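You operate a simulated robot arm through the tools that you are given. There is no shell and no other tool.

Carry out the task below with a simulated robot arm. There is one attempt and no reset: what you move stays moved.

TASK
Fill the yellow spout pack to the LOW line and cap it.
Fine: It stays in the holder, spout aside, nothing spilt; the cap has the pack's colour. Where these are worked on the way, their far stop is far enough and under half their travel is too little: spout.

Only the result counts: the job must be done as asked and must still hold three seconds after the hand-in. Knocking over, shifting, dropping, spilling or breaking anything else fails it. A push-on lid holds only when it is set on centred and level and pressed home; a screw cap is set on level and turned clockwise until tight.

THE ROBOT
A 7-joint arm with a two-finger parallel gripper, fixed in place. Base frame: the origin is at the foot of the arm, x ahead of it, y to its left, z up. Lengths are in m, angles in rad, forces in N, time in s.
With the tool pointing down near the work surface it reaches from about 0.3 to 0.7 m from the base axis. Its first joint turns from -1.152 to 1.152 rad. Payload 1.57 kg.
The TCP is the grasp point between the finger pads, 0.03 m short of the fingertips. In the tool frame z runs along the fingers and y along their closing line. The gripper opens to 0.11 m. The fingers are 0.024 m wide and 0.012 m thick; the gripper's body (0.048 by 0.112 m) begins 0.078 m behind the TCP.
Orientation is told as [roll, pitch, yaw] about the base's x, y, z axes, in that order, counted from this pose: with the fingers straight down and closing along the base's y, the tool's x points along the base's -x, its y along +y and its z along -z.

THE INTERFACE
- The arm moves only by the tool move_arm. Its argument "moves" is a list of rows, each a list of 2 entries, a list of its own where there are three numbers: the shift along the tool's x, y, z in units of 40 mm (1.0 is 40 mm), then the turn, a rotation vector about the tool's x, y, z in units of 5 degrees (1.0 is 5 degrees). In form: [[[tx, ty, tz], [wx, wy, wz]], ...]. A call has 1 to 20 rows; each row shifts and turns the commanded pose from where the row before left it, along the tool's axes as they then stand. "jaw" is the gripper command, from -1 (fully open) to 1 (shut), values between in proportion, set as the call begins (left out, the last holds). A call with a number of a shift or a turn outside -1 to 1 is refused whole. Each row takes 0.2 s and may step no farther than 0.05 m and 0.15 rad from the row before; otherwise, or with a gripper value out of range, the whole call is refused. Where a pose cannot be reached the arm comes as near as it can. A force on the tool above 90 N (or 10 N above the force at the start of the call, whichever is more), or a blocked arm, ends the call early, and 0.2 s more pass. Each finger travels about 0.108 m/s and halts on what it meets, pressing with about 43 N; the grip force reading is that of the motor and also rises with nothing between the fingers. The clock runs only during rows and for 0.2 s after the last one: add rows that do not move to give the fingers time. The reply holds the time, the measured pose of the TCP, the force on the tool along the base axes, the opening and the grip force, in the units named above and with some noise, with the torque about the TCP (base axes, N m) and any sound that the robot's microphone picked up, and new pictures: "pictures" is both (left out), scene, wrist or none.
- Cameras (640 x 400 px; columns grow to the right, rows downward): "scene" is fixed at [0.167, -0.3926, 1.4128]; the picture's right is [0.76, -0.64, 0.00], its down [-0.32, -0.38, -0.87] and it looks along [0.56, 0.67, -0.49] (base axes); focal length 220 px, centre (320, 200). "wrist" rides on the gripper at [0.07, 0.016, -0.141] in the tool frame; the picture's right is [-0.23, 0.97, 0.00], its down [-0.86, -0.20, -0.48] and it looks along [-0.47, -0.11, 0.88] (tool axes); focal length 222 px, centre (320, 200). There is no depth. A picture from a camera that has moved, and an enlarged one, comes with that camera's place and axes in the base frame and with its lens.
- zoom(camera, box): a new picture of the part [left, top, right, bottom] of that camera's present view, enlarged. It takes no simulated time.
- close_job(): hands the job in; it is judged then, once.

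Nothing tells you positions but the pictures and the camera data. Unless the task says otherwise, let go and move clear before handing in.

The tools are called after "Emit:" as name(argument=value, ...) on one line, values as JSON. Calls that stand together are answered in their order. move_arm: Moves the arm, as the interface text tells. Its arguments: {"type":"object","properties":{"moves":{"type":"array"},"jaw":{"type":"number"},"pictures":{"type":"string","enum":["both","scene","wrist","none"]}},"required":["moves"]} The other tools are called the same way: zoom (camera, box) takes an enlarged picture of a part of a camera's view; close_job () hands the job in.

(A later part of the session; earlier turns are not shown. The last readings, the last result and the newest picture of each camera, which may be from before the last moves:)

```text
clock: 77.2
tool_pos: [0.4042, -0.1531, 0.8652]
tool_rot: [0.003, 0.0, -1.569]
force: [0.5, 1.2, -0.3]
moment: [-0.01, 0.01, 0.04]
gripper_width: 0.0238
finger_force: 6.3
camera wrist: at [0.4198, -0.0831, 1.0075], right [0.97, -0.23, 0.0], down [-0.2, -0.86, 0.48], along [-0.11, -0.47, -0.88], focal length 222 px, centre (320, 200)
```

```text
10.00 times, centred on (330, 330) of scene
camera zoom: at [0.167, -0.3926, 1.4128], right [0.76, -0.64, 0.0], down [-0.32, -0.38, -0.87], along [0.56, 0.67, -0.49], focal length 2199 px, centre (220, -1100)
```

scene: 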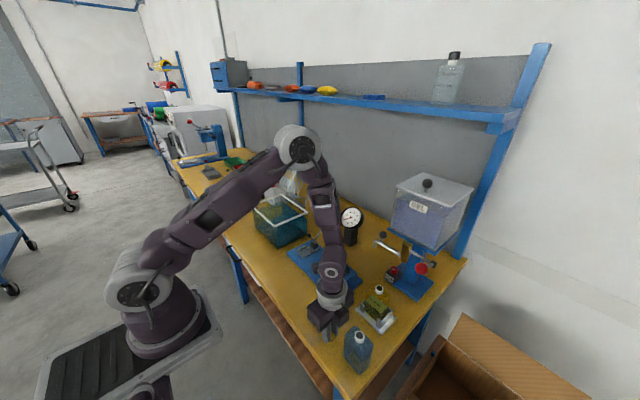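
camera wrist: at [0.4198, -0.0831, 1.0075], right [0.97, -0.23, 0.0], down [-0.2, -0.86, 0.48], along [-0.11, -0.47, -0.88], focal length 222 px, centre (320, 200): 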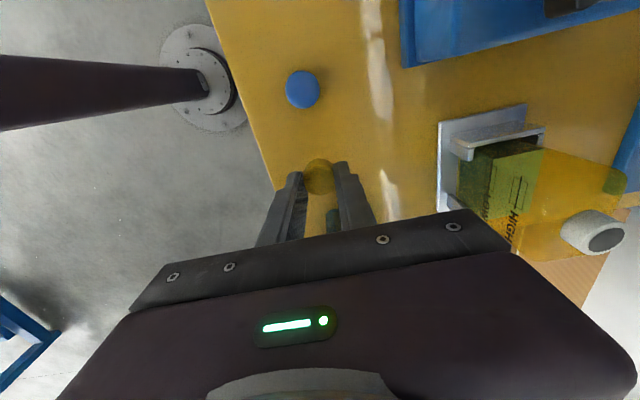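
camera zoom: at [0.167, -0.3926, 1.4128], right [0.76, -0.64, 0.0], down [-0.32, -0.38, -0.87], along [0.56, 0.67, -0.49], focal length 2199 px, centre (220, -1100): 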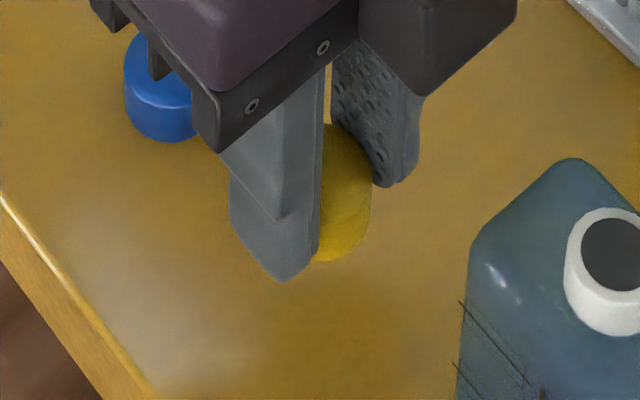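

The cap is held level and centred, with a light but adequate grip. I'll raise it gently, then rotate the tool counter-clockwise so I have range for clockwise turning later.

Emit:
move_arm(moves=[[[0, 0, -0.6], [0, 0, 0]], [[0, 0, -0.6], [0, 0, 0]], [[0, 0, -0.6], [0, 0, 0]], [[0, 0, -0.6], [0, 0, 0]], [[0, 0, -0.6], [0, 0, 0]], [[0, 0, -0.6], [0, 0, 0]], [[0, 0, -0.6], [0, 0, 0]], [[0, 0, 0], [0, 0, -1]], [[0, 0, 0], [0, 0, -1]], [[0, 0, 0], [0, 0, -1]], [[0, 0, 0], [0, 0, -1]], [[0, 0, 0], [0, 0, -1]], [[0, 0, 0], [0, 0, -1]], [[0, 0, 0], [0, 0, -1]], [[0, 0, 0], [0, 0, -1]], [[0, 0, 0], [0, 0, -1]], [[0, 0, 0], [0, 0, -1]], [[0, 0, 0], [0, 0, -1]], [[0, 0, 0], [0, 0, -1]], [[0, 0, 0], [0, 0, -1]]])

Emit:
zoom(camera="wrist", box=[270, 120, 370, 220])

```text
clock: 81.4
tool_pos: [0.4035, -0.1532, 1.0341]
tool_rot: [0.0, 0.0, -0.435]
force: [-0.6, 0.2, -0.8]
moment: [-0.03, 0.0, -0.03]
gripper_width: 0.0238
finger_force: 6.1
camera wrist: at [0.3483, -0.1089, 1.1751], right [0.62, 0.79, 0.0], down [0.69, -0.54, 0.48], along [0.38, -0.29, -0.88], focal length 222 px, centre (320, 200)
```

scene: 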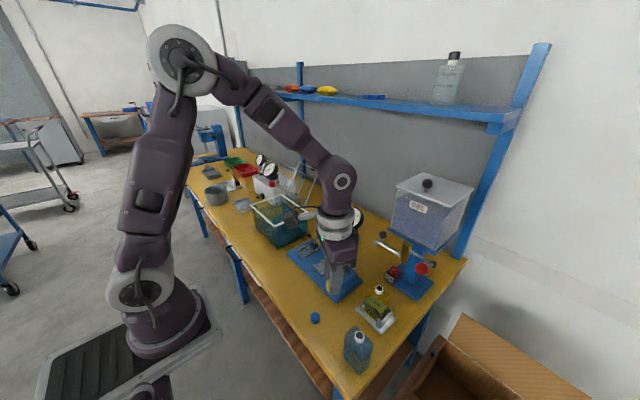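
wrist: 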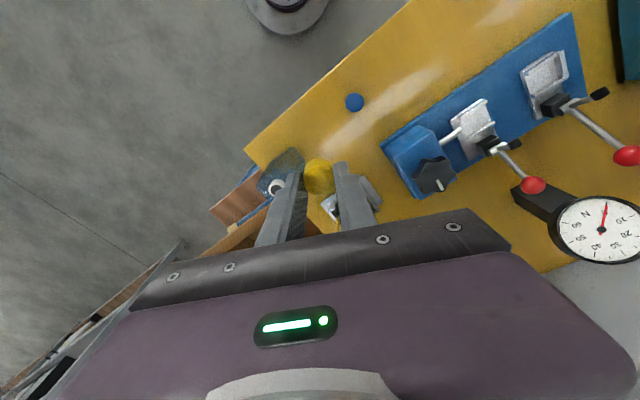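

```text
4.00 times, centred on (320, 170) of wrist
camera zoom: at [0.3483, -0.1089, 1.1751], right [0.62, 0.79, 0.0], down [0.69, -0.54, 0.48], along [0.38, -0.29, -0.88], focal length 888 px, centre (320, 320)
```

zoom: 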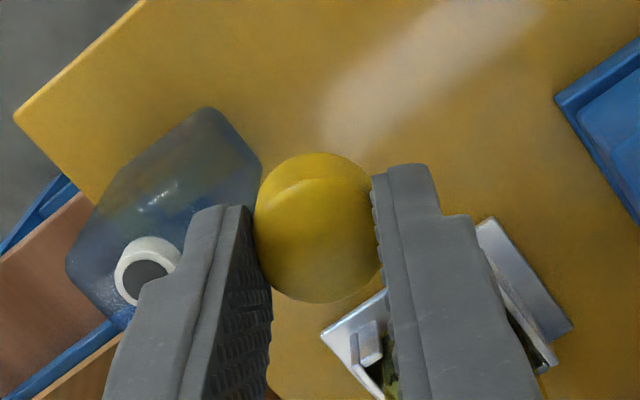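

The cap is secure. I'll keep rotating counter-clockwise to about +60°.

Emit:
move_arm(moves=[[[0, 0, 0], [0, 0, -1]], [[0, 0, 0], [0, 0, -1]], [[0, 0, 0], [0, 0, -1]], [[0, 0, 0], [0, 0, -1]], [[0, 0, 0], [0, 0, -1]], [[0, 0, 0], [0, 0, -1]], [[0, 0, 0], [0, 0, -1]], [[0, 0, 0], [0, 0, -1]], [[0, 0, 0], [0, 0, -1]], [[0, 0, 0], [0, 0, -1]], [[0, 0, 0], [0, 0, -1]], [[0, 0, 0], [0, 0, -1]], [[0, 0, 0], [0, 0, -1]], [[0, 0, 0], [0, 0, -1]], [[0, 0, 0], [0, 0, -1]], [[0, 0, 0], [0, 0, -1]], [[0, 0, 0], [0, 0, -1]], [[0, 0, 0], [0, 0, 0]]])

Emit:
zoom(camera="scene", box=[290, 220, 410, 350])

```text
clock: 85.2
tool_pos: [0.404, -0.154, 1.0328]
tool_rot: [0.0, -0.002, 1.049]
force: [0.5, 0.3, 0.0]
moment: [0.04, 0.02, 0.01]
gripper_width: 0.0241
finger_force: 6.0
camera wrist: at [0.3554, -0.2052, 1.175], right [-0.73, 0.68, 0.0], down [0.6, 0.64, 0.48], along [0.33, 0.35, -0.88], focal length 222 px, centre (320, 200)
```

scene: 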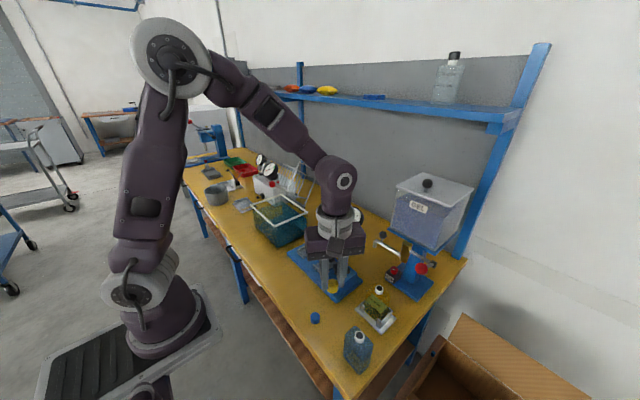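
wrist: 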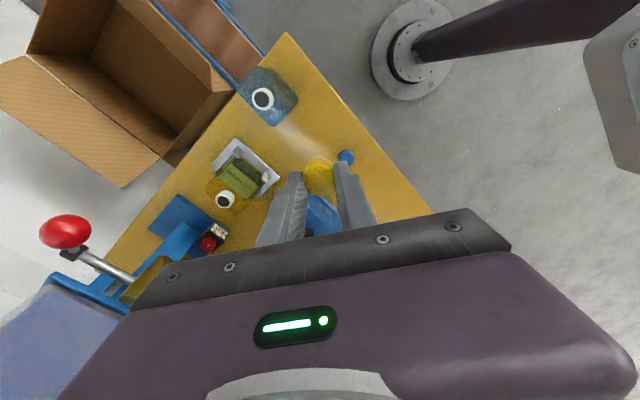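

```text
3.08 times, centred on (350, 285) of scene
camera zoom: at [0.167, -0.3926, 1.4128], right [0.76, -0.64, 0.0], down [-0.32, -0.38, -0.87], along [0.56, 0.67, -0.49], focal length 677 px, centre (228, -62)
```

zoom: 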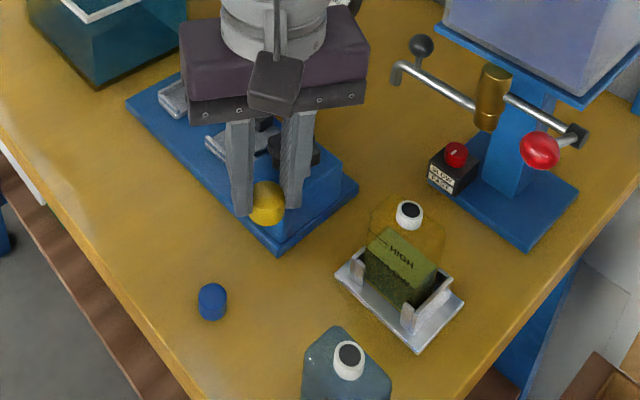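

The tool is at +60° yaw with the cap held. Now I'll move over the pack's neck.

Emit:
move_arm(moves=[[[-0.21, -0.712, 0], [0, 0, 0]], [[-0.21, -0.712, 0], [0, 0, 0]], [[-0.21, -0.712, 0], [0, 0, 0]], [[-0.21, -0.712, 0], [0, 0, 0]], [[-0.21, -0.712, 0], [0, 0, 0]], [[0, 0, 0], [0, 0, 0]], [[0, 0, 0], [0, 0, 0]]])

Emit:
zoom(camera="wrist", box=[260, 110, 380, 220])

Emit:
zoom(camera="scene", box=[350, 220, 420, 320])

```text
clock: 86.8
tool_pos: [0.5478, -0.1851, 1.0349]
tool_rot: [0.0, -0.001, 1.047]
force: [0.0, 0.2, -0.7]
moment: [-0.02, 0.0, 0.0]
gripper_width: 0.0237
finger_force: 5.4
camera wrist: at [0.4999, -0.2385, 1.1761], right [-0.73, 0.68, 0.0], down [0.6, 0.64, 0.48], along [0.33, 0.35, -0.88], focal length 222 px, centre (320, 200)
```

scene: 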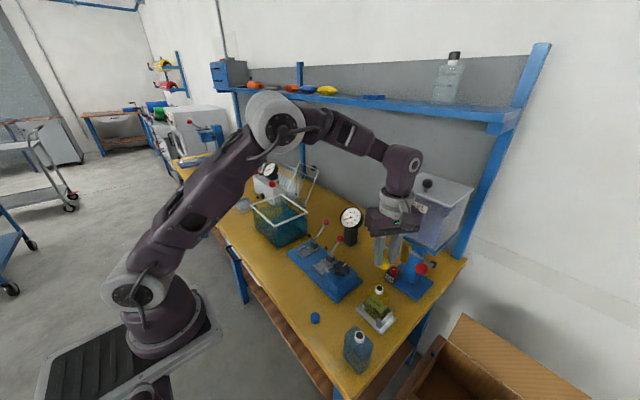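
wrist: 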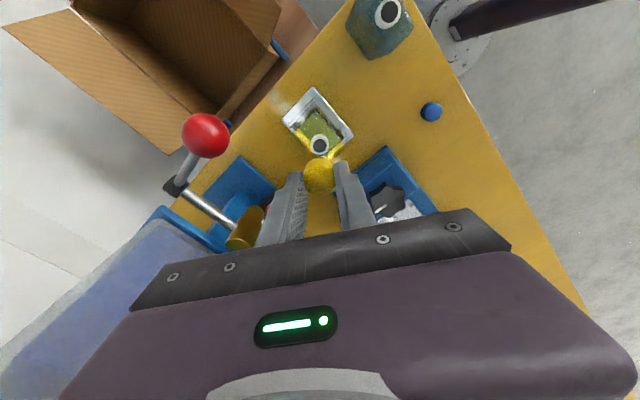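

```text
3.64 times, centred on (320, 165) of wrist
camera zoom: at [0.4999, -0.2385, 1.1761], right [-0.73, 0.68, 0.0], down [0.6, 0.64, 0.48], along [0.33, 0.35, -0.88], focal length 808 px, centre (320, 327)
```

zoom: 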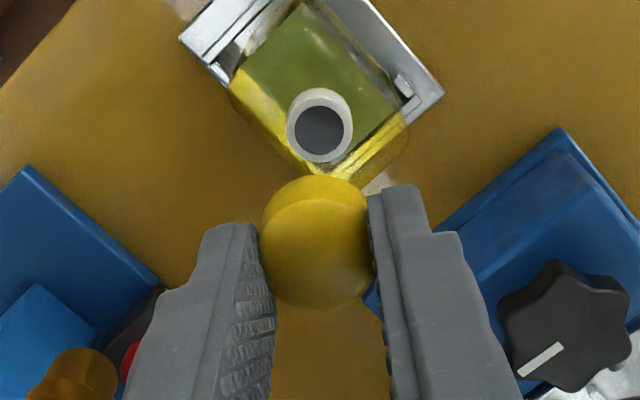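

```text
4.00 times, centred on (385, 270) of scene
camera zoom: at [0.1671, -0.3927, 1.4128], right [0.76, -0.64, 0.0], down [-0.32, -0.38, -0.87], along [0.56, 0.67, -0.49], focal length 880 px, centre (60, -80)
```

zoom: 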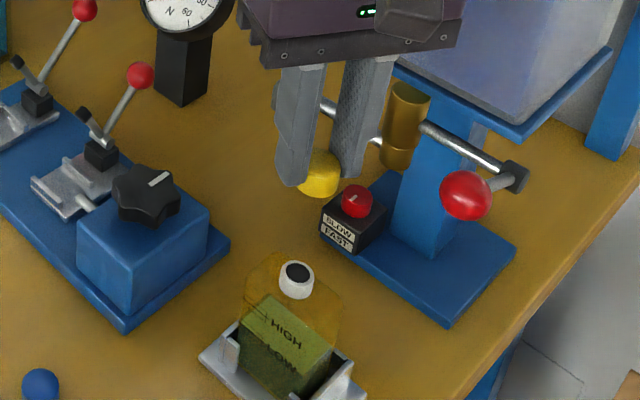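

The cap is above the neck to within about 1–2 mm. I'll lower to roughly 11 mm above it and measure again.

Emit:
move_arm(moves=[[[0, 0, 0.6], [0, 0, 0]], [[0, 0, 0.6], [0, 0, 0]], [[0, 0, 0.6], [0, 0, 0]], [[0, 0, 0], [0, 0, 0]]])

Emit:
zoom(camera="wrist", box=[280, 120, 360, 200])

Emit:
zoom(camera="scene", box=[364, 260, 394, 300])

```text
clock: 87.8
tool_pos: [0.5503, -0.1873, 0.9605]
tool_rot: [0.002, 0.0, 1.047]
force: [0.5, -1.1, 0.5]
moment: [0.0, 0.02, -0.02]
gripper_width: 0.024
finger_force: 5.9
camera wrist: at [0.5001, -0.2391, 1.1017], right [-0.73, 0.68, 0.0], down [0.6, 0.64, 0.48], along [0.33, 0.35, -0.88], focal length 222 px, centre (320, 200)
```

scene: 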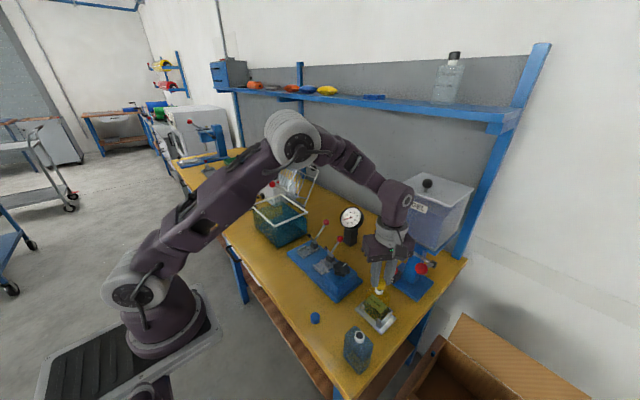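
wrist: 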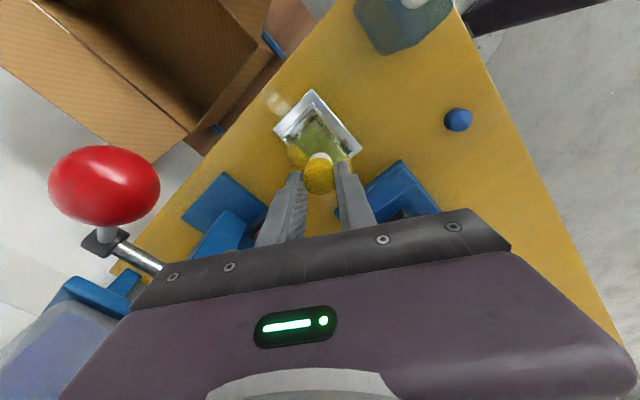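

```text
5.00 times, centred on (320, 160) of wrist
camera zoom: at [0.5001, -0.2391, 1.1017], right [-0.73, 0.68, 0.0], down [0.6, 0.64, 0.48], along [0.33, 0.35, -0.88], focal length 1111 px, centre (320, 400)
```

zoom: 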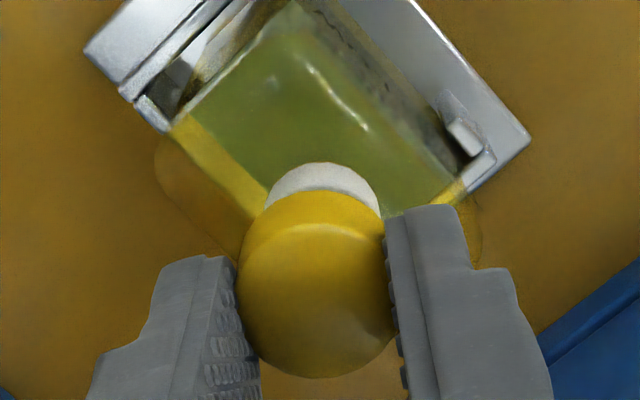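

```text
10.00 times, centred on (379, 280) of scene
camera zoom: at [0.167, -0.3927, 1.4128], right [0.76, -0.64, 0.0], down [-0.32, -0.38, -0.87], along [0.56, 0.67, -0.49], focal length 2199 px, centre (-270, -600)
```

zoom: 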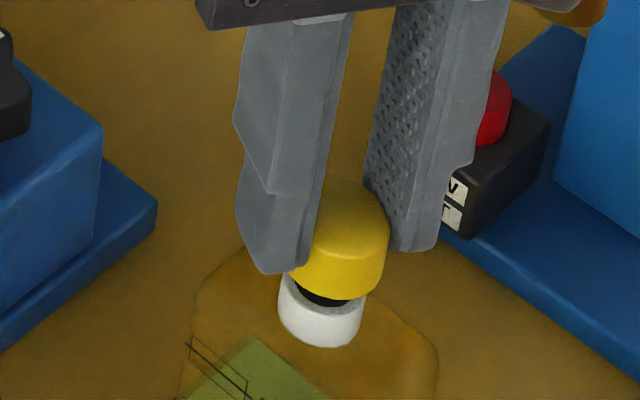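

The cap hovers about 10 mm above the neck and appears roughly 1 mm off sideways. I'll zoom at maximum to refine that before lowering.

Emit:
zoom(camera="scene", box=[372, 276, 392, 292])

Emit:
zoom(camera="wrist", box=[300, 145, 340, 185])

```text
16.00 times, centred on (382, 284) of scene
camera zoom: at [0.167, -0.3927, 1.4128], right [0.76, -0.64, 0.0], down [-0.32, -0.38, -0.87], along [0.56, 0.67, -0.49], focal length 3518 px, centre (-672, -1144)
```

zoom: 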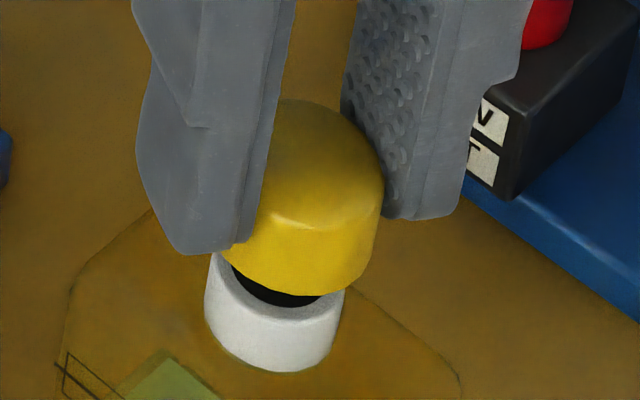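

```text
10.00 times, centred on (320, 165) of wrist
camera zoom: at [0.5001, -0.2391, 1.1017], right [-0.73, 0.68, 0.0], down [0.6, 0.64, 0.48], along [0.33, 0.35, -0.88], focal length 2221 px, centre (320, 550)
```

zoom: 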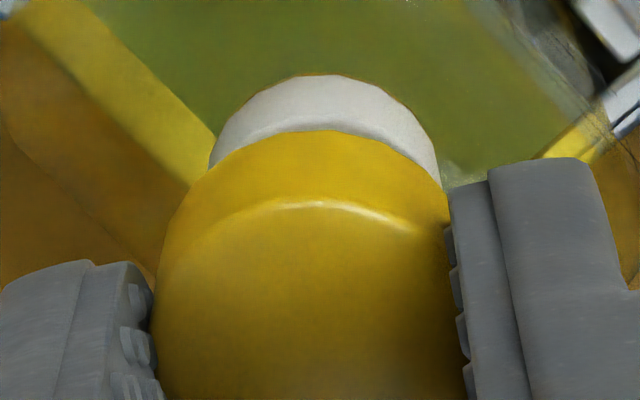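

Both views agree the cap is about 1.4 mm off sideways and aligned in depth. I'll apply that correction and lower close to the rim.

Emit:
move_arm(moves=[[[-0.008, 0.034, 0], [0, 0, 0]], [[0, 0, 0.08], [0, 0, 0]], [[0, 0, 0.07], [0, 0, 0]], [[0, 0, 0], [0, 0, 0]]], pictures="none")

Emit:
zoom(camera="scene", box=[372, 276, 392, 292])

Emit:
zoom(camera="wrist", box=[300, 145, 340, 185])

```text
clock: 88.8
tool_pos: [0.5483, -0.1877, 0.9543]
tool_rot: [0.0, 0.0, 1.048]
force: [0.2, 0.5, 0.4]
moment: [0.02, 0.0, 0.0]
gripper_width: 0.0237
finger_force: 6.5
```

```text
16.00 times, centred on (382, 284) of scene
camera zoom: at [0.167, -0.3926, 1.4128], right [0.76, -0.64, 0.0], down [-0.32, -0.38, -0.87], along [0.56, 0.67, -0.49], focal length 3518 px, centre (-672, -1144)
```

zoom: 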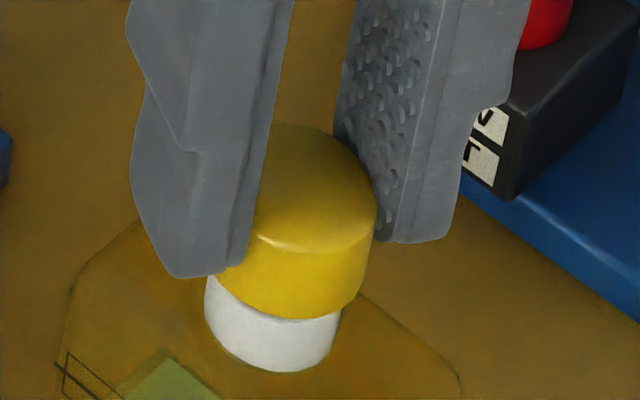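

```text
10.00 times, centred on (320, 165) of wrist
camera zoom: at [0.4991, -0.2391, 1.0967], right [-0.73, 0.68, 0.0], down [0.6, 0.64, 0.48], along [0.33, 0.35, -0.88], focal length 2221 px, centre (320, 550)
```

zoom: 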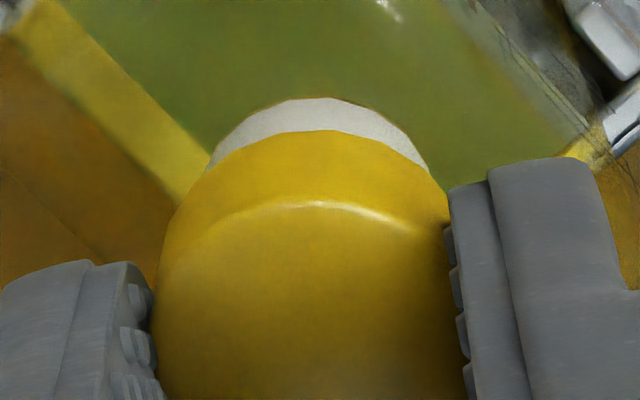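

There is still about 0.9 mm of sideways offset. I'll correct and lower onto the neck in small steps while reading the force.

Emit:
move_arm(moves=[[[-0.005, 0.023, 0], [0, 0, 0]], [[0, 0, 0.05], [0, 0, 0]], [[0, 0, 0.05], [0, 0, 0]], [[0, 0, 0], [0, 0, 0]]], pictures="none")

Emit:
zoom(camera="scene", box=[372, 276, 392, 292])

Emit:
zoom(camera="wrist", box=[300, 145, 340, 185])

```text
clock: 89.8
tool_pos: [0.5475, -0.1863, 0.9506]
tool_rot: [0.001, 0.003, 1.048]
force: [0.4, -0.6, 1.3]
moment: [-0.06, 0.0, 0.0]
gripper_width: 0.0239
finger_force: 5.7
```

```text
16.00 times, centred on (382, 284) of scene
camera zoom: at [0.167, -0.3926, 1.4128], right [0.76, -0.64, 0.0], down [-0.32, -0.38, -0.87], along [0.56, 0.67, -0.49], focal length 3518 px, centre (-672, -1144)
```

zoom: 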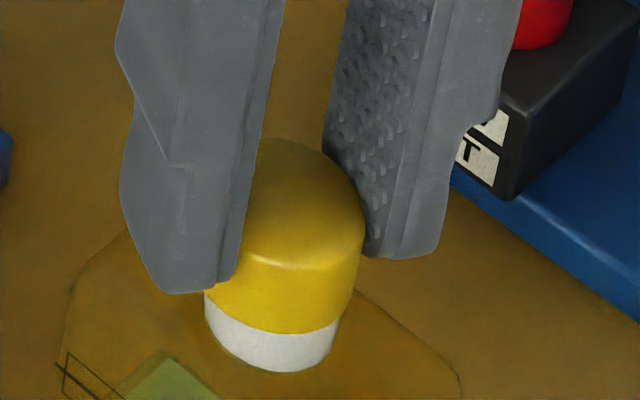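

```text
10.00 times, centred on (320, 165) of wrist
camera zoom: at [0.4984, -0.2381, 1.0926], right [-0.73, 0.68, 0.0], down [0.6, 0.64, 0.48], along [0.33, 0.35, -0.88], focal length 2221 px, centre (320, 550)
```

zoom: 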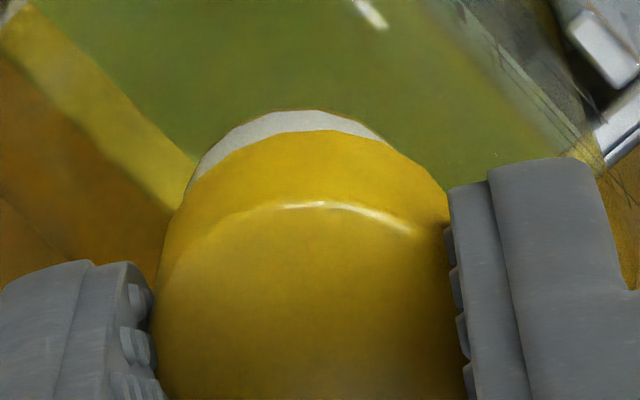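

The alignment is now within about half a millimetre and the cap is right at the rim. I'll trim back slightly and lower in 2 mm steps.

Emit:
move_arm(moves=[[[0, -0.012, 0], [0, 0, 0]], [[0, 0, 0.05], [0, 0, 0]], [[0, 0, 0.05], [0, 0, 0]], [[0, 0, 0], [0, 0, 0]]], pictures="none")

Emit:
zoom(camera="scene", box=[372, 276, 392, 292])

Emit:
zoom(camera="wrist", box=[300, 145, 340, 185])

```text
clock: 90.8
tool_pos: [0.5476, -0.1865, 0.9456]
tool_rot: [0.003, 0.0, 1.046]
force: [1.3, -1.3, -0.6]
moment: [-0.03, 0.0, -0.02]
gripper_width: 0.0239
finger_force: 1.4
heard: snap
```

```text
16.00 times, centred on (382, 284) of scene
camera zoom: at [0.167, -0.3927, 1.4128], right [0.76, -0.64, 0.0], down [-0.32, -0.38, -0.87], along [0.56, 0.67, -0.49], focal length 3518 px, centre (-672, -1144)
```

zoom: 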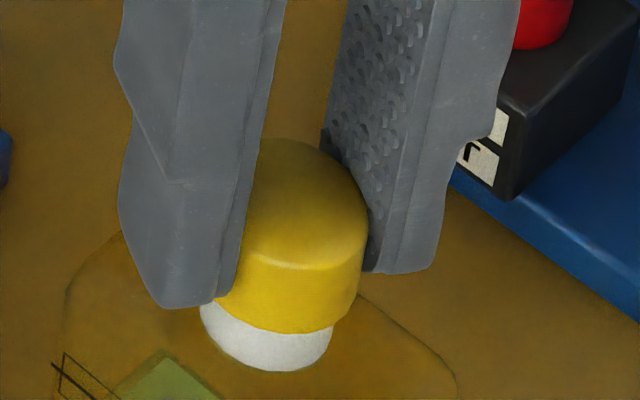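

```text
10.00 times, centred on (320, 165) of wrist
camera zoom: at [0.4989, -0.2381, 1.0885], right [-0.73, 0.68, 0.0], down [0.6, 0.64, 0.48], along [0.33, 0.35, -0.88], focal length 2221 px, centre (320, 550)
```

zoom: 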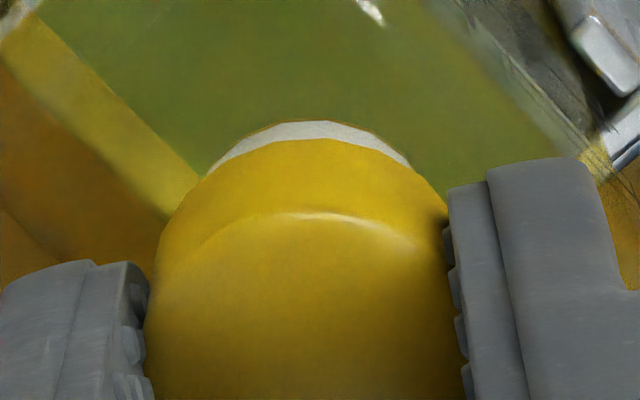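

I heard a "snap" as the cap met the rim, so it has engaged. I'll firm up the grip a little and start turning clockwise while watching torque and height.

Emit:
move_arm(moves=[[[0, 0, 0], [0, 0, 0]], [[0, 0, 0], [0, 0, 0]]], jaw=0.65, pictures="none")

Emit:
zoom(camera="scene", box=[372, 276, 392, 292])

Emit:
zoom(camera="scene", box=[350, 240, 420, 330])

```text
clock: 91.4
tool_pos: [0.5483, -0.1862, 0.9468]
tool_rot: [-0.001, 0.0, 1.047]
force: [-0.2, -0.6, -1.7]
moment: [0.02, 0.04, 0.0]
gripper_width: 0.021
finger_force: 1.3
```

```text
16.00 times, centred on (382, 284) of scene
camera zoom: at [0.1671, -0.3927, 1.4127], right [0.76, -0.64, 0.0], down [-0.32, -0.38, -0.87], along [0.56, 0.67, -0.49], focal length 3518 px, centre (-672, -1144)
```

zoom: 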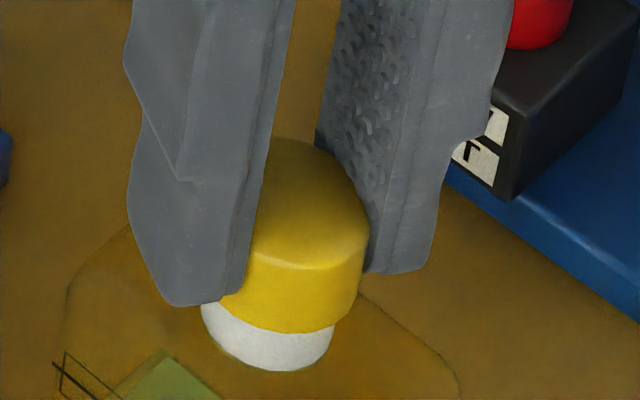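

```text
4.44 times, centred on (385, 285) of scene
camera zoom: at [0.1671, -0.3927, 1.4127], right [0.76, -0.64, 0.0], down [-0.32, -0.38, -0.87], along [0.56, 0.67, -0.49], focal length 977 px, centre (31, -178)
```

zoom: 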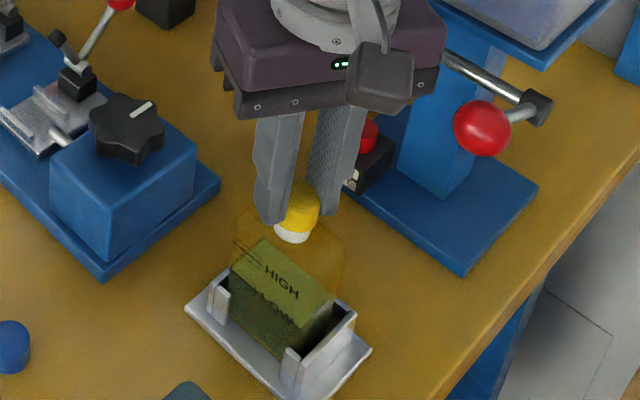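

Now I'll turn clockwise by 30° and check.

Emit:
move_arm(moves=[[[0, 0, 0], [0, 0, 1]], [[0, 0, 0], [0, 0, 1]], [[0, 0, 0], [0, 0, 1]], [[0, 0, 0], [0, 0, 1]], [[0, 0, 0], [0, 0, 1]], [[0, 0, 0], [0, 0, 1]], [[0, 0, 0], [0, 0, 0]]], jaw=0.8, pictures="none")

Emit:
zoom(camera="scene", box=[372, 276, 392, 292])

Emit:
zoom(camera="wrist", box=[290, 135, 350, 195])

```text
clock: 93.0
tool_pos: [0.5473, -0.1863, 0.9477]
tool_rot: [0.0, 0.0, 0.522]
force: [0.0, 0.0, -0.5]
moment: [0.01, -0.01, 0.0]
gripper_width: 0.0151
finger_force: 31.2
heard: snap
```

```text
16.00 times, centred on (382, 284) of scene
camera zoom: at [0.167, -0.3926, 1.4128], right [0.76, -0.64, 0.0], down [-0.32, -0.38, -0.87], along [0.56, 0.67, -0.49], focal length 3518 px, centre (-672, -1144)
```

zoom: 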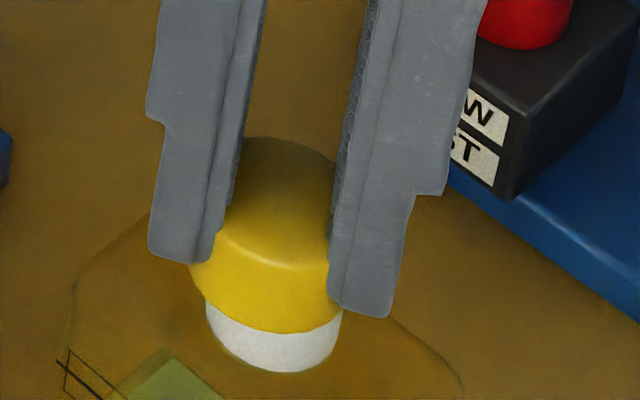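

```text
6.67 times, centred on (320, 165) of wrist
camera zoom: at [0.4787, -0.2068, 1.0895], right [-0.29, 0.96, 0.0], down [0.84, 0.25, 0.48], along [0.46, 0.14, -0.88], focal length 1481 px, centre (320, 433)
```

zoom: 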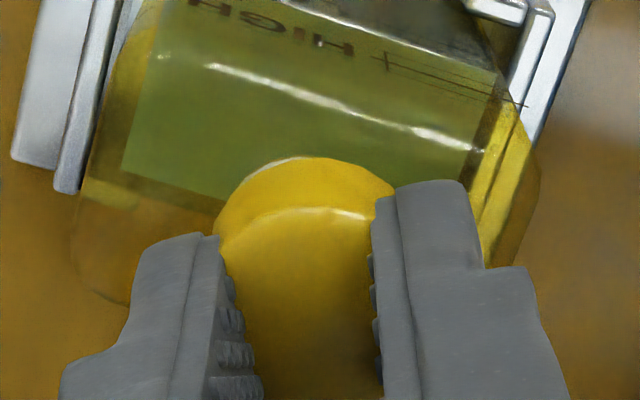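

A second "snap" was heard and there was almost no torque. I'll turn another 60° clockwise and check whether the cap descends on the collar.

Emit:
move_arm(moves=[[[0, 0, 0], [0, 0, 1]], [[0, 0, 0], [0, 0, 1]], [[0, 0, 0], [0, 0, 1]], [[0, 0, 0], [0, 0, 1]], [[0, 0, 0], [0, 0, 1]], [[0, 0, 0], [0, 0, 1]], [[0, 0, 0], [0, 0, 1]], [[0, 0, 0], [0, 0, 1]], [[0, 0, 0], [0, 0, 1]], [[0, 0, 0], [0, 0, 1]], [[0, 0, 0], [0, 0, 1]], [[0, 0, 0], [0, 0, 1]], [[0, 0, 0], [0, 0, 0]]], pictures="none")

Emit:
zoom(camera="scene", box=[372, 276, 392, 292])

Emit:
zoom(camera="wrist", box=[290, 135, 350, 195])

```text
clock: 95.8
tool_pos: [0.5486, -0.1871, 0.9466]
tool_rot: [0.0, -0.001, -0.524]
force: [-0.2, -0.5, 0.6]
moment: [0.03, -0.03, -0.01]
gripper_width: 0.0157
finger_force: 31.6
```

```text
16.00 times, centred on (382, 284) of scene
camera zoom: at [0.167, -0.3926, 1.4128], right [0.76, -0.64, 0.0], down [-0.32, -0.38, -0.87], along [0.56, 0.67, -0.49], focal length 3518 px, centre (-672, -1144)
```

zoom: 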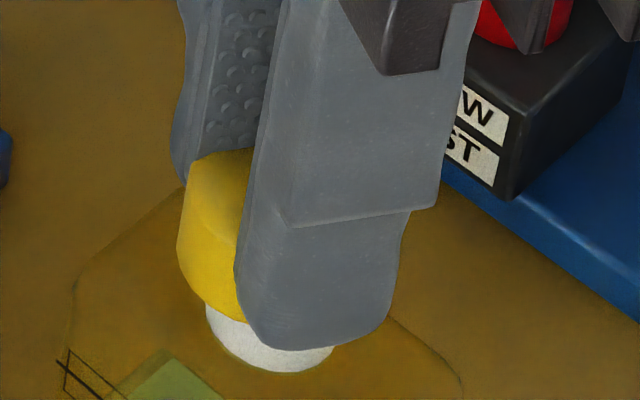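

```text
6.67 times, centred on (320, 165) of wrist
camera zoom: at [0.4952, -0.1373, 1.089], right [0.68, 0.73, 0.0], down [0.64, -0.6, 0.48], along [0.35, -0.33, -0.88], focal length 1481 px, centre (320, 433)
```

zoom: 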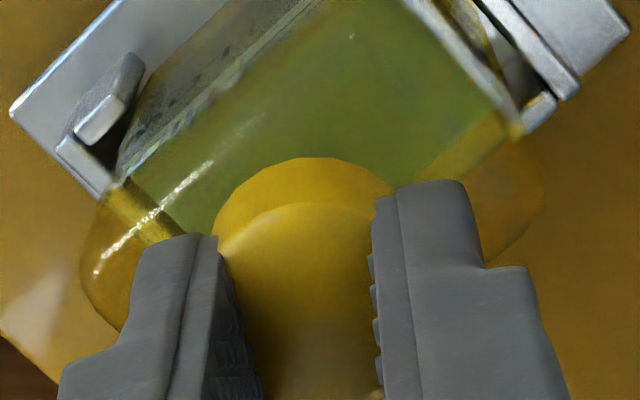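

The cap has slipped about 3.5 mm off-centre in the fingers under the hard grip, and it isn't engaged. I'll lift slightly, re-centre it over the neck, and set it down so I can regrip it properly.

Emit:
move_arm(moves=[[[0, 0, -0.1], [0, 0, 0]], [[-0.048, -0.006, 0], [0, 0, 0]], [[-0.048, -0.006, 0], [0, 0, 0]], [[0, 0, 0], [0, 0, 0]]], pictures="none")

Emit:
zoom(camera="scene", box=[372, 276, 392, 292])

Emit:
zoom(camera="wrist", box=[290, 135, 350, 195])

```text
clock: 96.8
tool_pos: [0.5495, -0.19, 0.9516]
tool_rot: [0.002, 0.001, -0.523]
force: [-0.4, 0.6, -0.5]
moment: [0.01, 0.0, -0.02]
gripper_width: 0.0228
finger_force: 35.0
```

```text
16.00 times, centred on (382, 284) of scene
camera zoom: at [0.167, -0.3926, 1.4128], right [0.76, -0.64, 0.0], down [-0.32, -0.38, -0.87], along [0.56, 0.67, -0.49], focal length 3518 px, centre (-672, -1144)
```

zoom: 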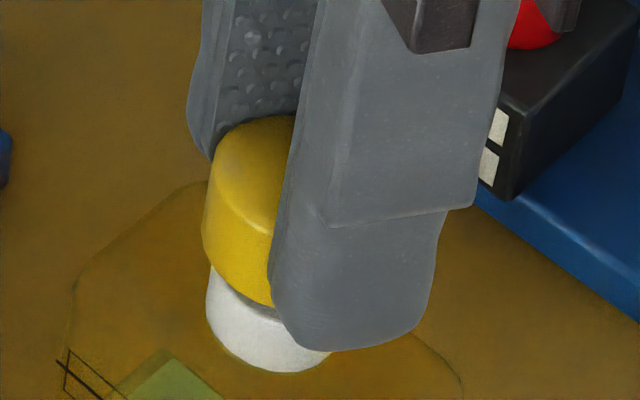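

```text
6.67 times, centred on (320, 165) of wrist
camera zoom: at [0.498, -0.1396, 1.0932], right [0.68, 0.73, 0.0], down [0.64, -0.6, 0.48], along [0.35, -0.33, -0.88], focal length 1481 px, centre (320, 433)
```

zoom: 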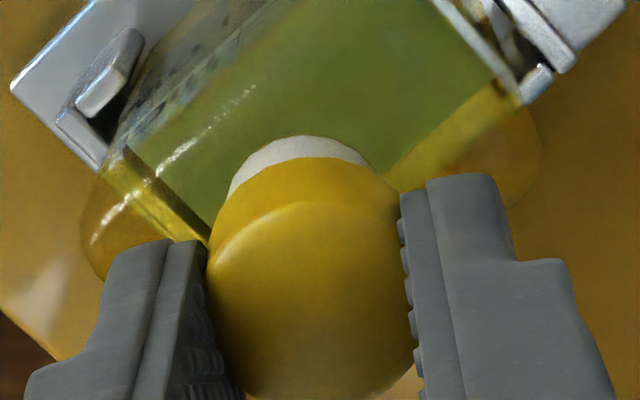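

Lifted clear, the cap is firmly held (22.8 mm, 35 N) and nearly centred over the neck. I'll trim under 1 mm, then press straight down in small steps with this firm grip.

Emit:
move_arm(moves=[[[-0.008, -0.018, 0], [0, 0, 0]], [[0, 0, 0.05], [0, 0, 0]], [[0, 0, 0.05], [0, 0, 0]], [[0, 0, 0], [0, 0, 0]]], pictures="none")

Emit:
zoom(camera="scene", box=[372, 276, 392, 292])

Emit:
zoom(camera="wrist", box=[290, 135, 350, 195])

```text
clock: 97.8
tool_pos: [0.5508, -0.1895, 0.9468]
tool_rot: [0.0, 0.001, -0.523]
force: [-0.4, 0.1, -0.6]
moment: [-0.01, -0.03, 0.0]
gripper_width: 0.0226
finger_force: 35.8
```

```text
16.00 times, centred on (382, 284) of scene
camera zoom: at [0.167, -0.3926, 1.4128], right [0.76, -0.64, 0.0], down [-0.32, -0.38, -0.87], along [0.56, 0.67, -0.49], focal length 3518 px, centre (-672, -1144)
```

zoom: 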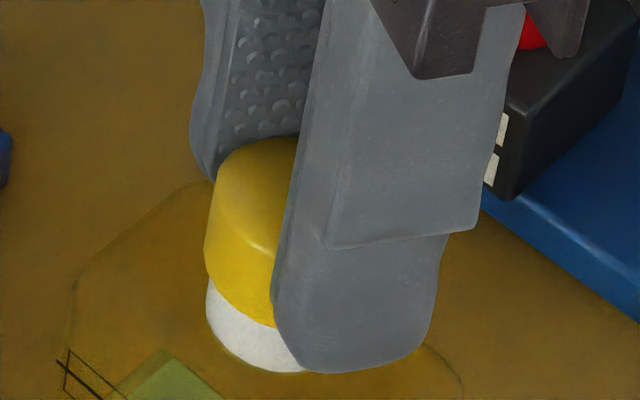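

```text
6.67 times, centred on (320, 165) of wrist
camera zoom: at [0.4982, -0.1408, 1.089], right [0.68, 0.73, 0.0], down [0.64, -0.6, 0.48], along [0.35, -0.33, -0.88], focal length 1481 px, centre (320, 433)
```

zoom: 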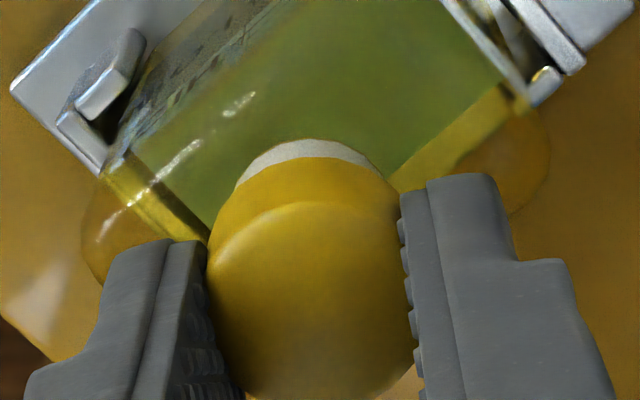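

It's well centred with no force yet. I'll continue down.

Emit:
move_arm(moves=[[[0, 0, 0.05], [0, 0, 0]], [[0, 0, 0.05], [0, 0, 0]], [[0, 0, 0], [0, 0, 0]]], pictures="none")

Emit:
zoom(camera="scene", box=[372, 276, 392, 292])

Emit:
zoom(camera="wrist", box=[290, 135, 350, 195])

```text
clock: 98.6
tool_pos: [0.5507, -0.1903, 0.9467]
tool_rot: [-0.001, -0.005, -0.524]
force: [-2.3, 1.7, 45.4]
moment: [0.18, 0.29, -0.01]
gripper_width: 0.0224
finger_force: 35.5
```

```text
16.00 times, centred on (382, 284) of scene
camera zoom: at [0.1662, -0.3923, 1.413], right [0.76, -0.64, 0.0], down [-0.32, -0.38, -0.87], along [0.56, 0.67, -0.49], focal length 3518 px, centre (-672, -1144)
```

zoom: 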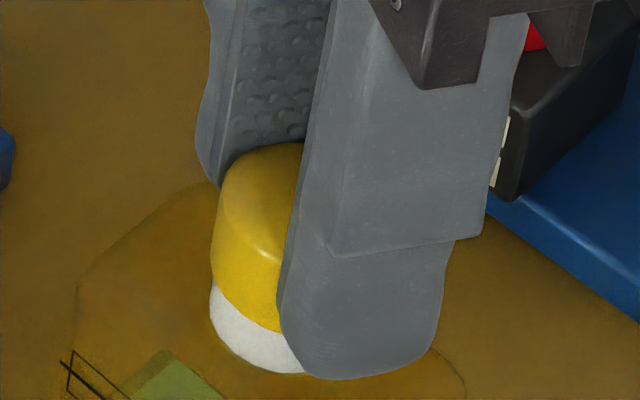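

```text
6.67 times, centred on (320, 165) of wrist
camera zoom: at [0.4979, -0.1408, 1.0871], right [0.68, 0.73, 0.0], down [0.64, -0.6, 0.48], along [0.35, -0.33, -0.88], focal length 1481 px, centre (320, 433)
```

zoom: 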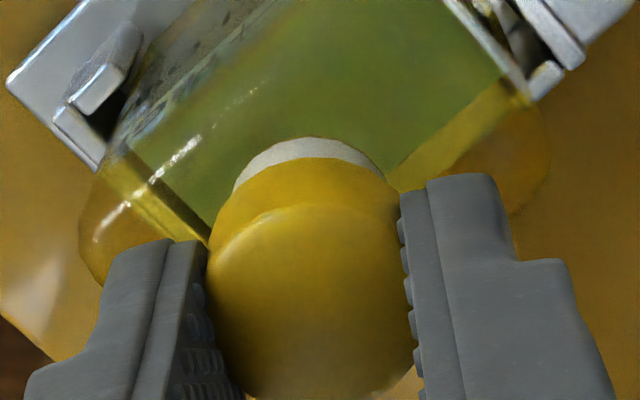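

With 45 N down the cap stays on the rim without going over. I'll relieve the force and release the grip so the cap rests on the neck, then inspect it.

Emit:
move_arm(moves=[[[0, 0, -0.08], [0, 0, 0]], [[0, 0, 0], [0, 0, 0]]], pictures="none")

Emit:
zoom(camera="wrist", box=[290, 135, 350, 195])

```text
clock: 99.2
tool_pos: [0.5511, -0.1902, 0.9474]
tool_rot: [0.001, 0.001, -0.523]
force: [2.3, -1.7, 8.3]
moment: [-0.03, -0.03, 0.01]
gripper_width: 0.0227
finger_force: 35.7
```

```text
6.67 times, centred on (320, 165) of wrist
camera zoom: at [0.4981, -0.1407, 1.0879], right [0.68, 0.73, 0.0], down [0.64, -0.6, 0.48], along [0.35, -0.33, -0.88], focal length 1481 px, centre (320, 433)
```

zoom: 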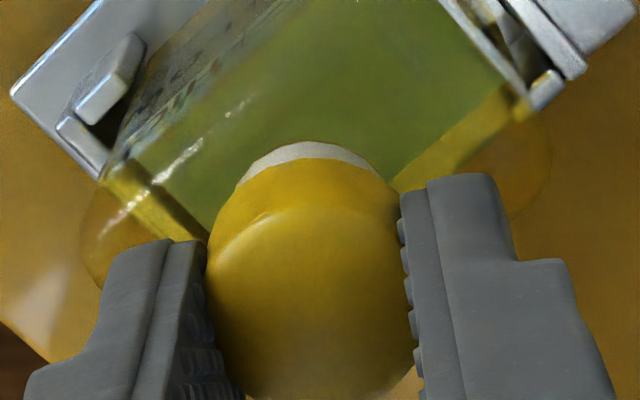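

Only 8 N remains. I'll open the fingers to leave the cap resting on the rim.

Emit:
move_arm(moves=[[[0, 0, 0], [0, 0, 0]], [[0, 0, 0], [0, 0, 0]], [[0, 0, 0], [0, 0, 0]]], jaw=0.35, pictures="none")

Emit:
zoom(camera="scene", box=[372, 276, 392, 292])

Emit:
zoom(camera="wrist", box=[290, 135, 350, 195])

```text
clock: 100.0
tool_pos: [0.5508, -0.1895, 0.9469]
tool_rot: [-0.001, 0.0, -0.521]
force: [0.4, -0.6, -0.2]
moment: [0.0, 0.0, -0.02]
gripper_width: 0.0358
finger_force: 0.1
```

```text
16.00 times, centred on (382, 284) of scene
camera zoom: at [0.167, -0.3926, 1.4128], right [0.76, -0.64, 0.0], down [-0.32, -0.38, -0.87], along [0.56, 0.67, -0.49], focal length 3518 px, centre (-672, -1144)
```

zoom: 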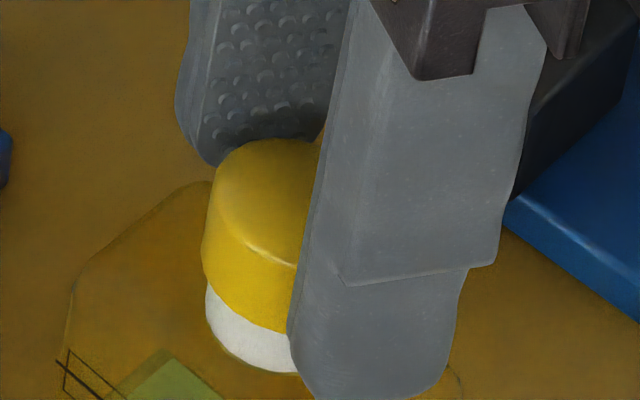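

```text
6.67 times, centred on (320, 165) of wrist
camera zoom: at [0.4984, -0.1407, 1.0886], right [0.68, 0.73, 0.0], down [0.64, -0.6, 0.48], along [0.35, -0.33, -0.88], focal length 1481 px, centre (320, 433)
```

zoom: 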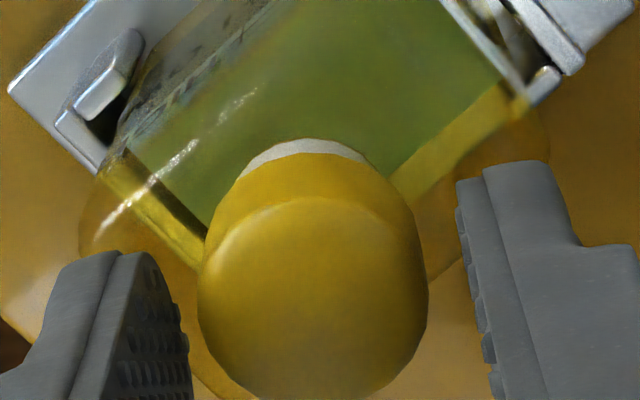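

The cap rests on the neck. I'll rise slowly to inspect it from above.

Emit:
move_arm(moves=[[[0, 0, -0.2], [0, 0, 0]], [[0, 0, -0.4], [0, 0, 0]], [[0, 0, -0.5], [0, 0, 0]], [[0, 0, -0.5], [0, 0, 0]], [[0, 0, 0], [0, 0, 0]]])

Emit:
zoom(camera="scene", box=[372, 276, 392, 292])

Emit:
zoom(camera="wrist", box=[280, 125, 340, 185])

```text
clock: 101.2
tool_pos: [0.5509, -0.1903, 1.0109]
tool_rot: [0.0, 0.001, -0.524]
force: [0.6, 0.2, -0.5]
moment: [0.0, 0.0, -0.03]
gripper_width: 0.0358
finger_force: 0.0
camera wrist: at [0.4985, -0.1406, 1.1528], right [0.68, 0.73, 0.0], down [0.64, -0.6, 0.48], along [0.35, -0.33, -0.88], focal length 222 px, centre (320, 200)
```

scene: 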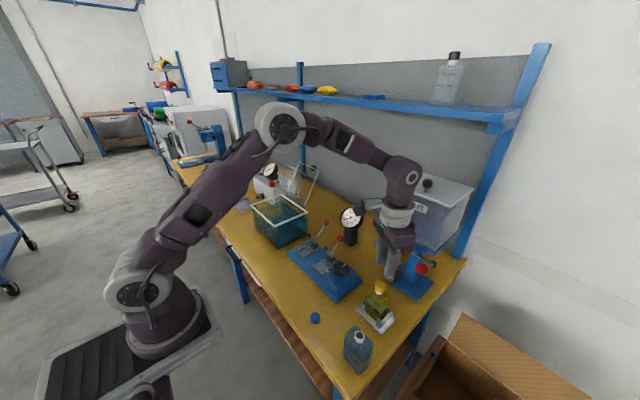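
wrist: 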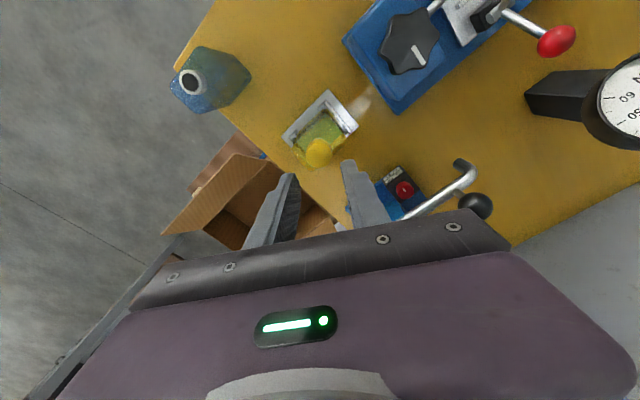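

```text
16.00 times, centred on (382, 284) of scene
camera zoom: at [0.167, -0.3926, 1.4128], right [0.76, -0.64, 0.0], down [-0.32, -0.38, -0.87], along [0.56, 0.67, -0.49], focal length 3518 px, centre (-672, -1144)
```

zoom: 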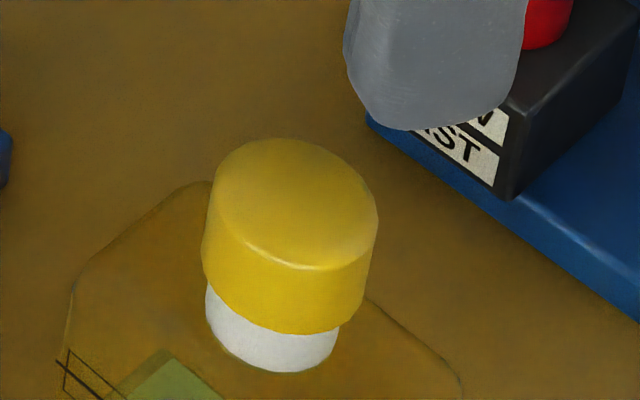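

```text
6.67 times, centred on (310, 155) of wrist
camera zoom: at [0.4985, -0.1406, 1.1528], right [0.68, 0.73, 0.0], down [0.64, -0.6, 0.48], along [0.35, -0.33, -0.88], focal length 1481 px, centre (387, 500)
```

zoom: 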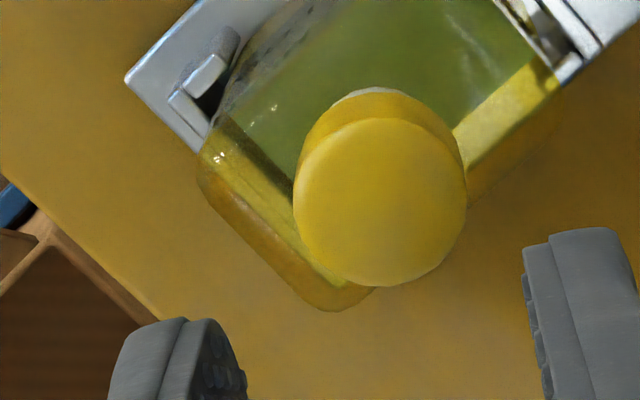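

The cap sits level on the rim, centred to about 1 mm, but not down over the collar. I'll close the fingers and press it from above, centred, in small steps.

Emit:
move_arm(moves=[[[0.07, 0, 0], [0, 0, 0]], [[0, 0, 0.4], [0, 0, 0]], [[0, 0, 0.4], [0, 0, 0]], [[0, 0, 0.3], [0, 0, 0]], [[0, 0, 0], [0, 0, 0]]], jaw=1)

Emit:
zoom(camera="scene", box=[366, 270, 396, 296])

Emit:
zoom(camera="wrist", box=[280, 125, 360, 205])

```text
clock: 102.4
tool_pos: [0.5482, -0.1893, 0.9688]
tool_rot: [0.002, 0.001, -0.524]
force: [-0.4, 0.4, 0.3]
moment: [-0.01, 0.01, -0.02]
gripper_width: 0.0
finger_force: 21.4
camera wrist: at [0.4963, -0.1396, 1.109], right [0.68, 0.73, 0.0], down [0.64, -0.6, 0.48], along [0.35, -0.33, -0.88], focal length 222 px, centre (320, 200)
```

scene: 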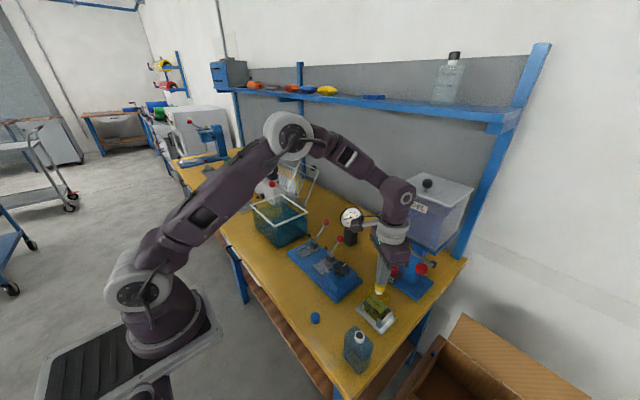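
wrist: 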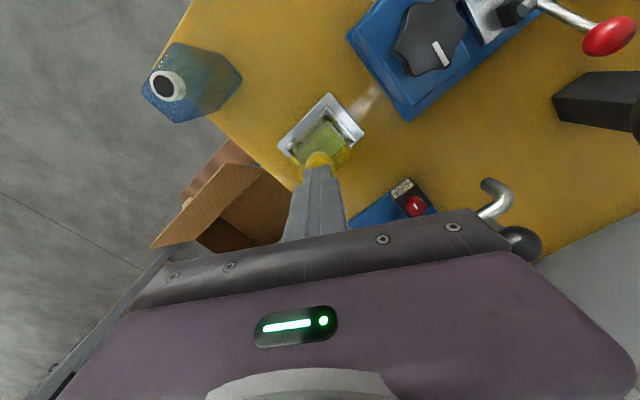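

```text
15.38 times, centred on (381, 283) of scene
camera zoom: at [0.167, -0.3926, 1.4128], right [0.76, -0.64, 0.0], down [-0.32, -0.38, -0.87], along [0.56, 0.67, -0.49], focal length 3383 px, centre (-618, -1077)
```

zoom: 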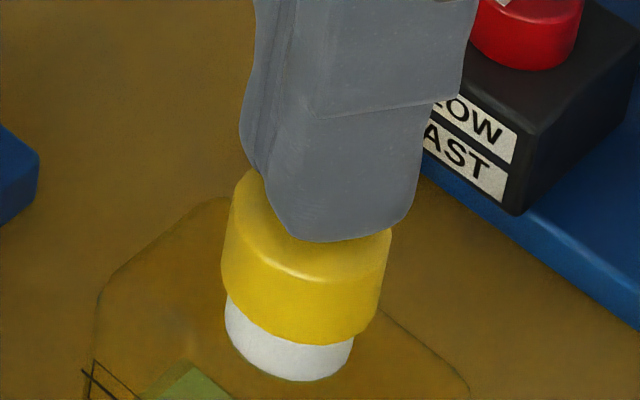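

```text
5.00 times, centred on (320, 165) of wrist
camera zoom: at [0.4963, -0.1396, 1.109], right [0.68, 0.73, 0.0], down [0.64, -0.6, 0.48], along [0.35, -0.33, -0.88], focal length 1111 px, centre (320, 375)
```

zoom: 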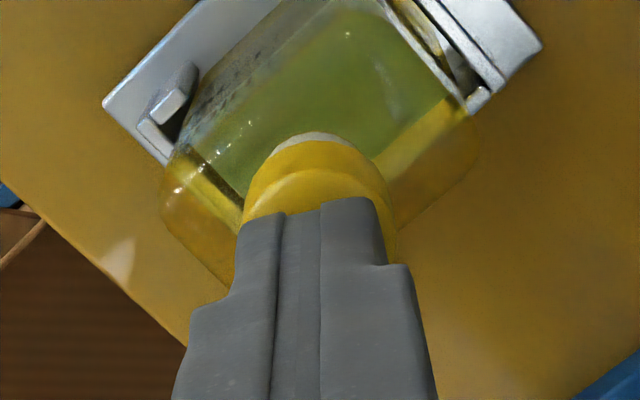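

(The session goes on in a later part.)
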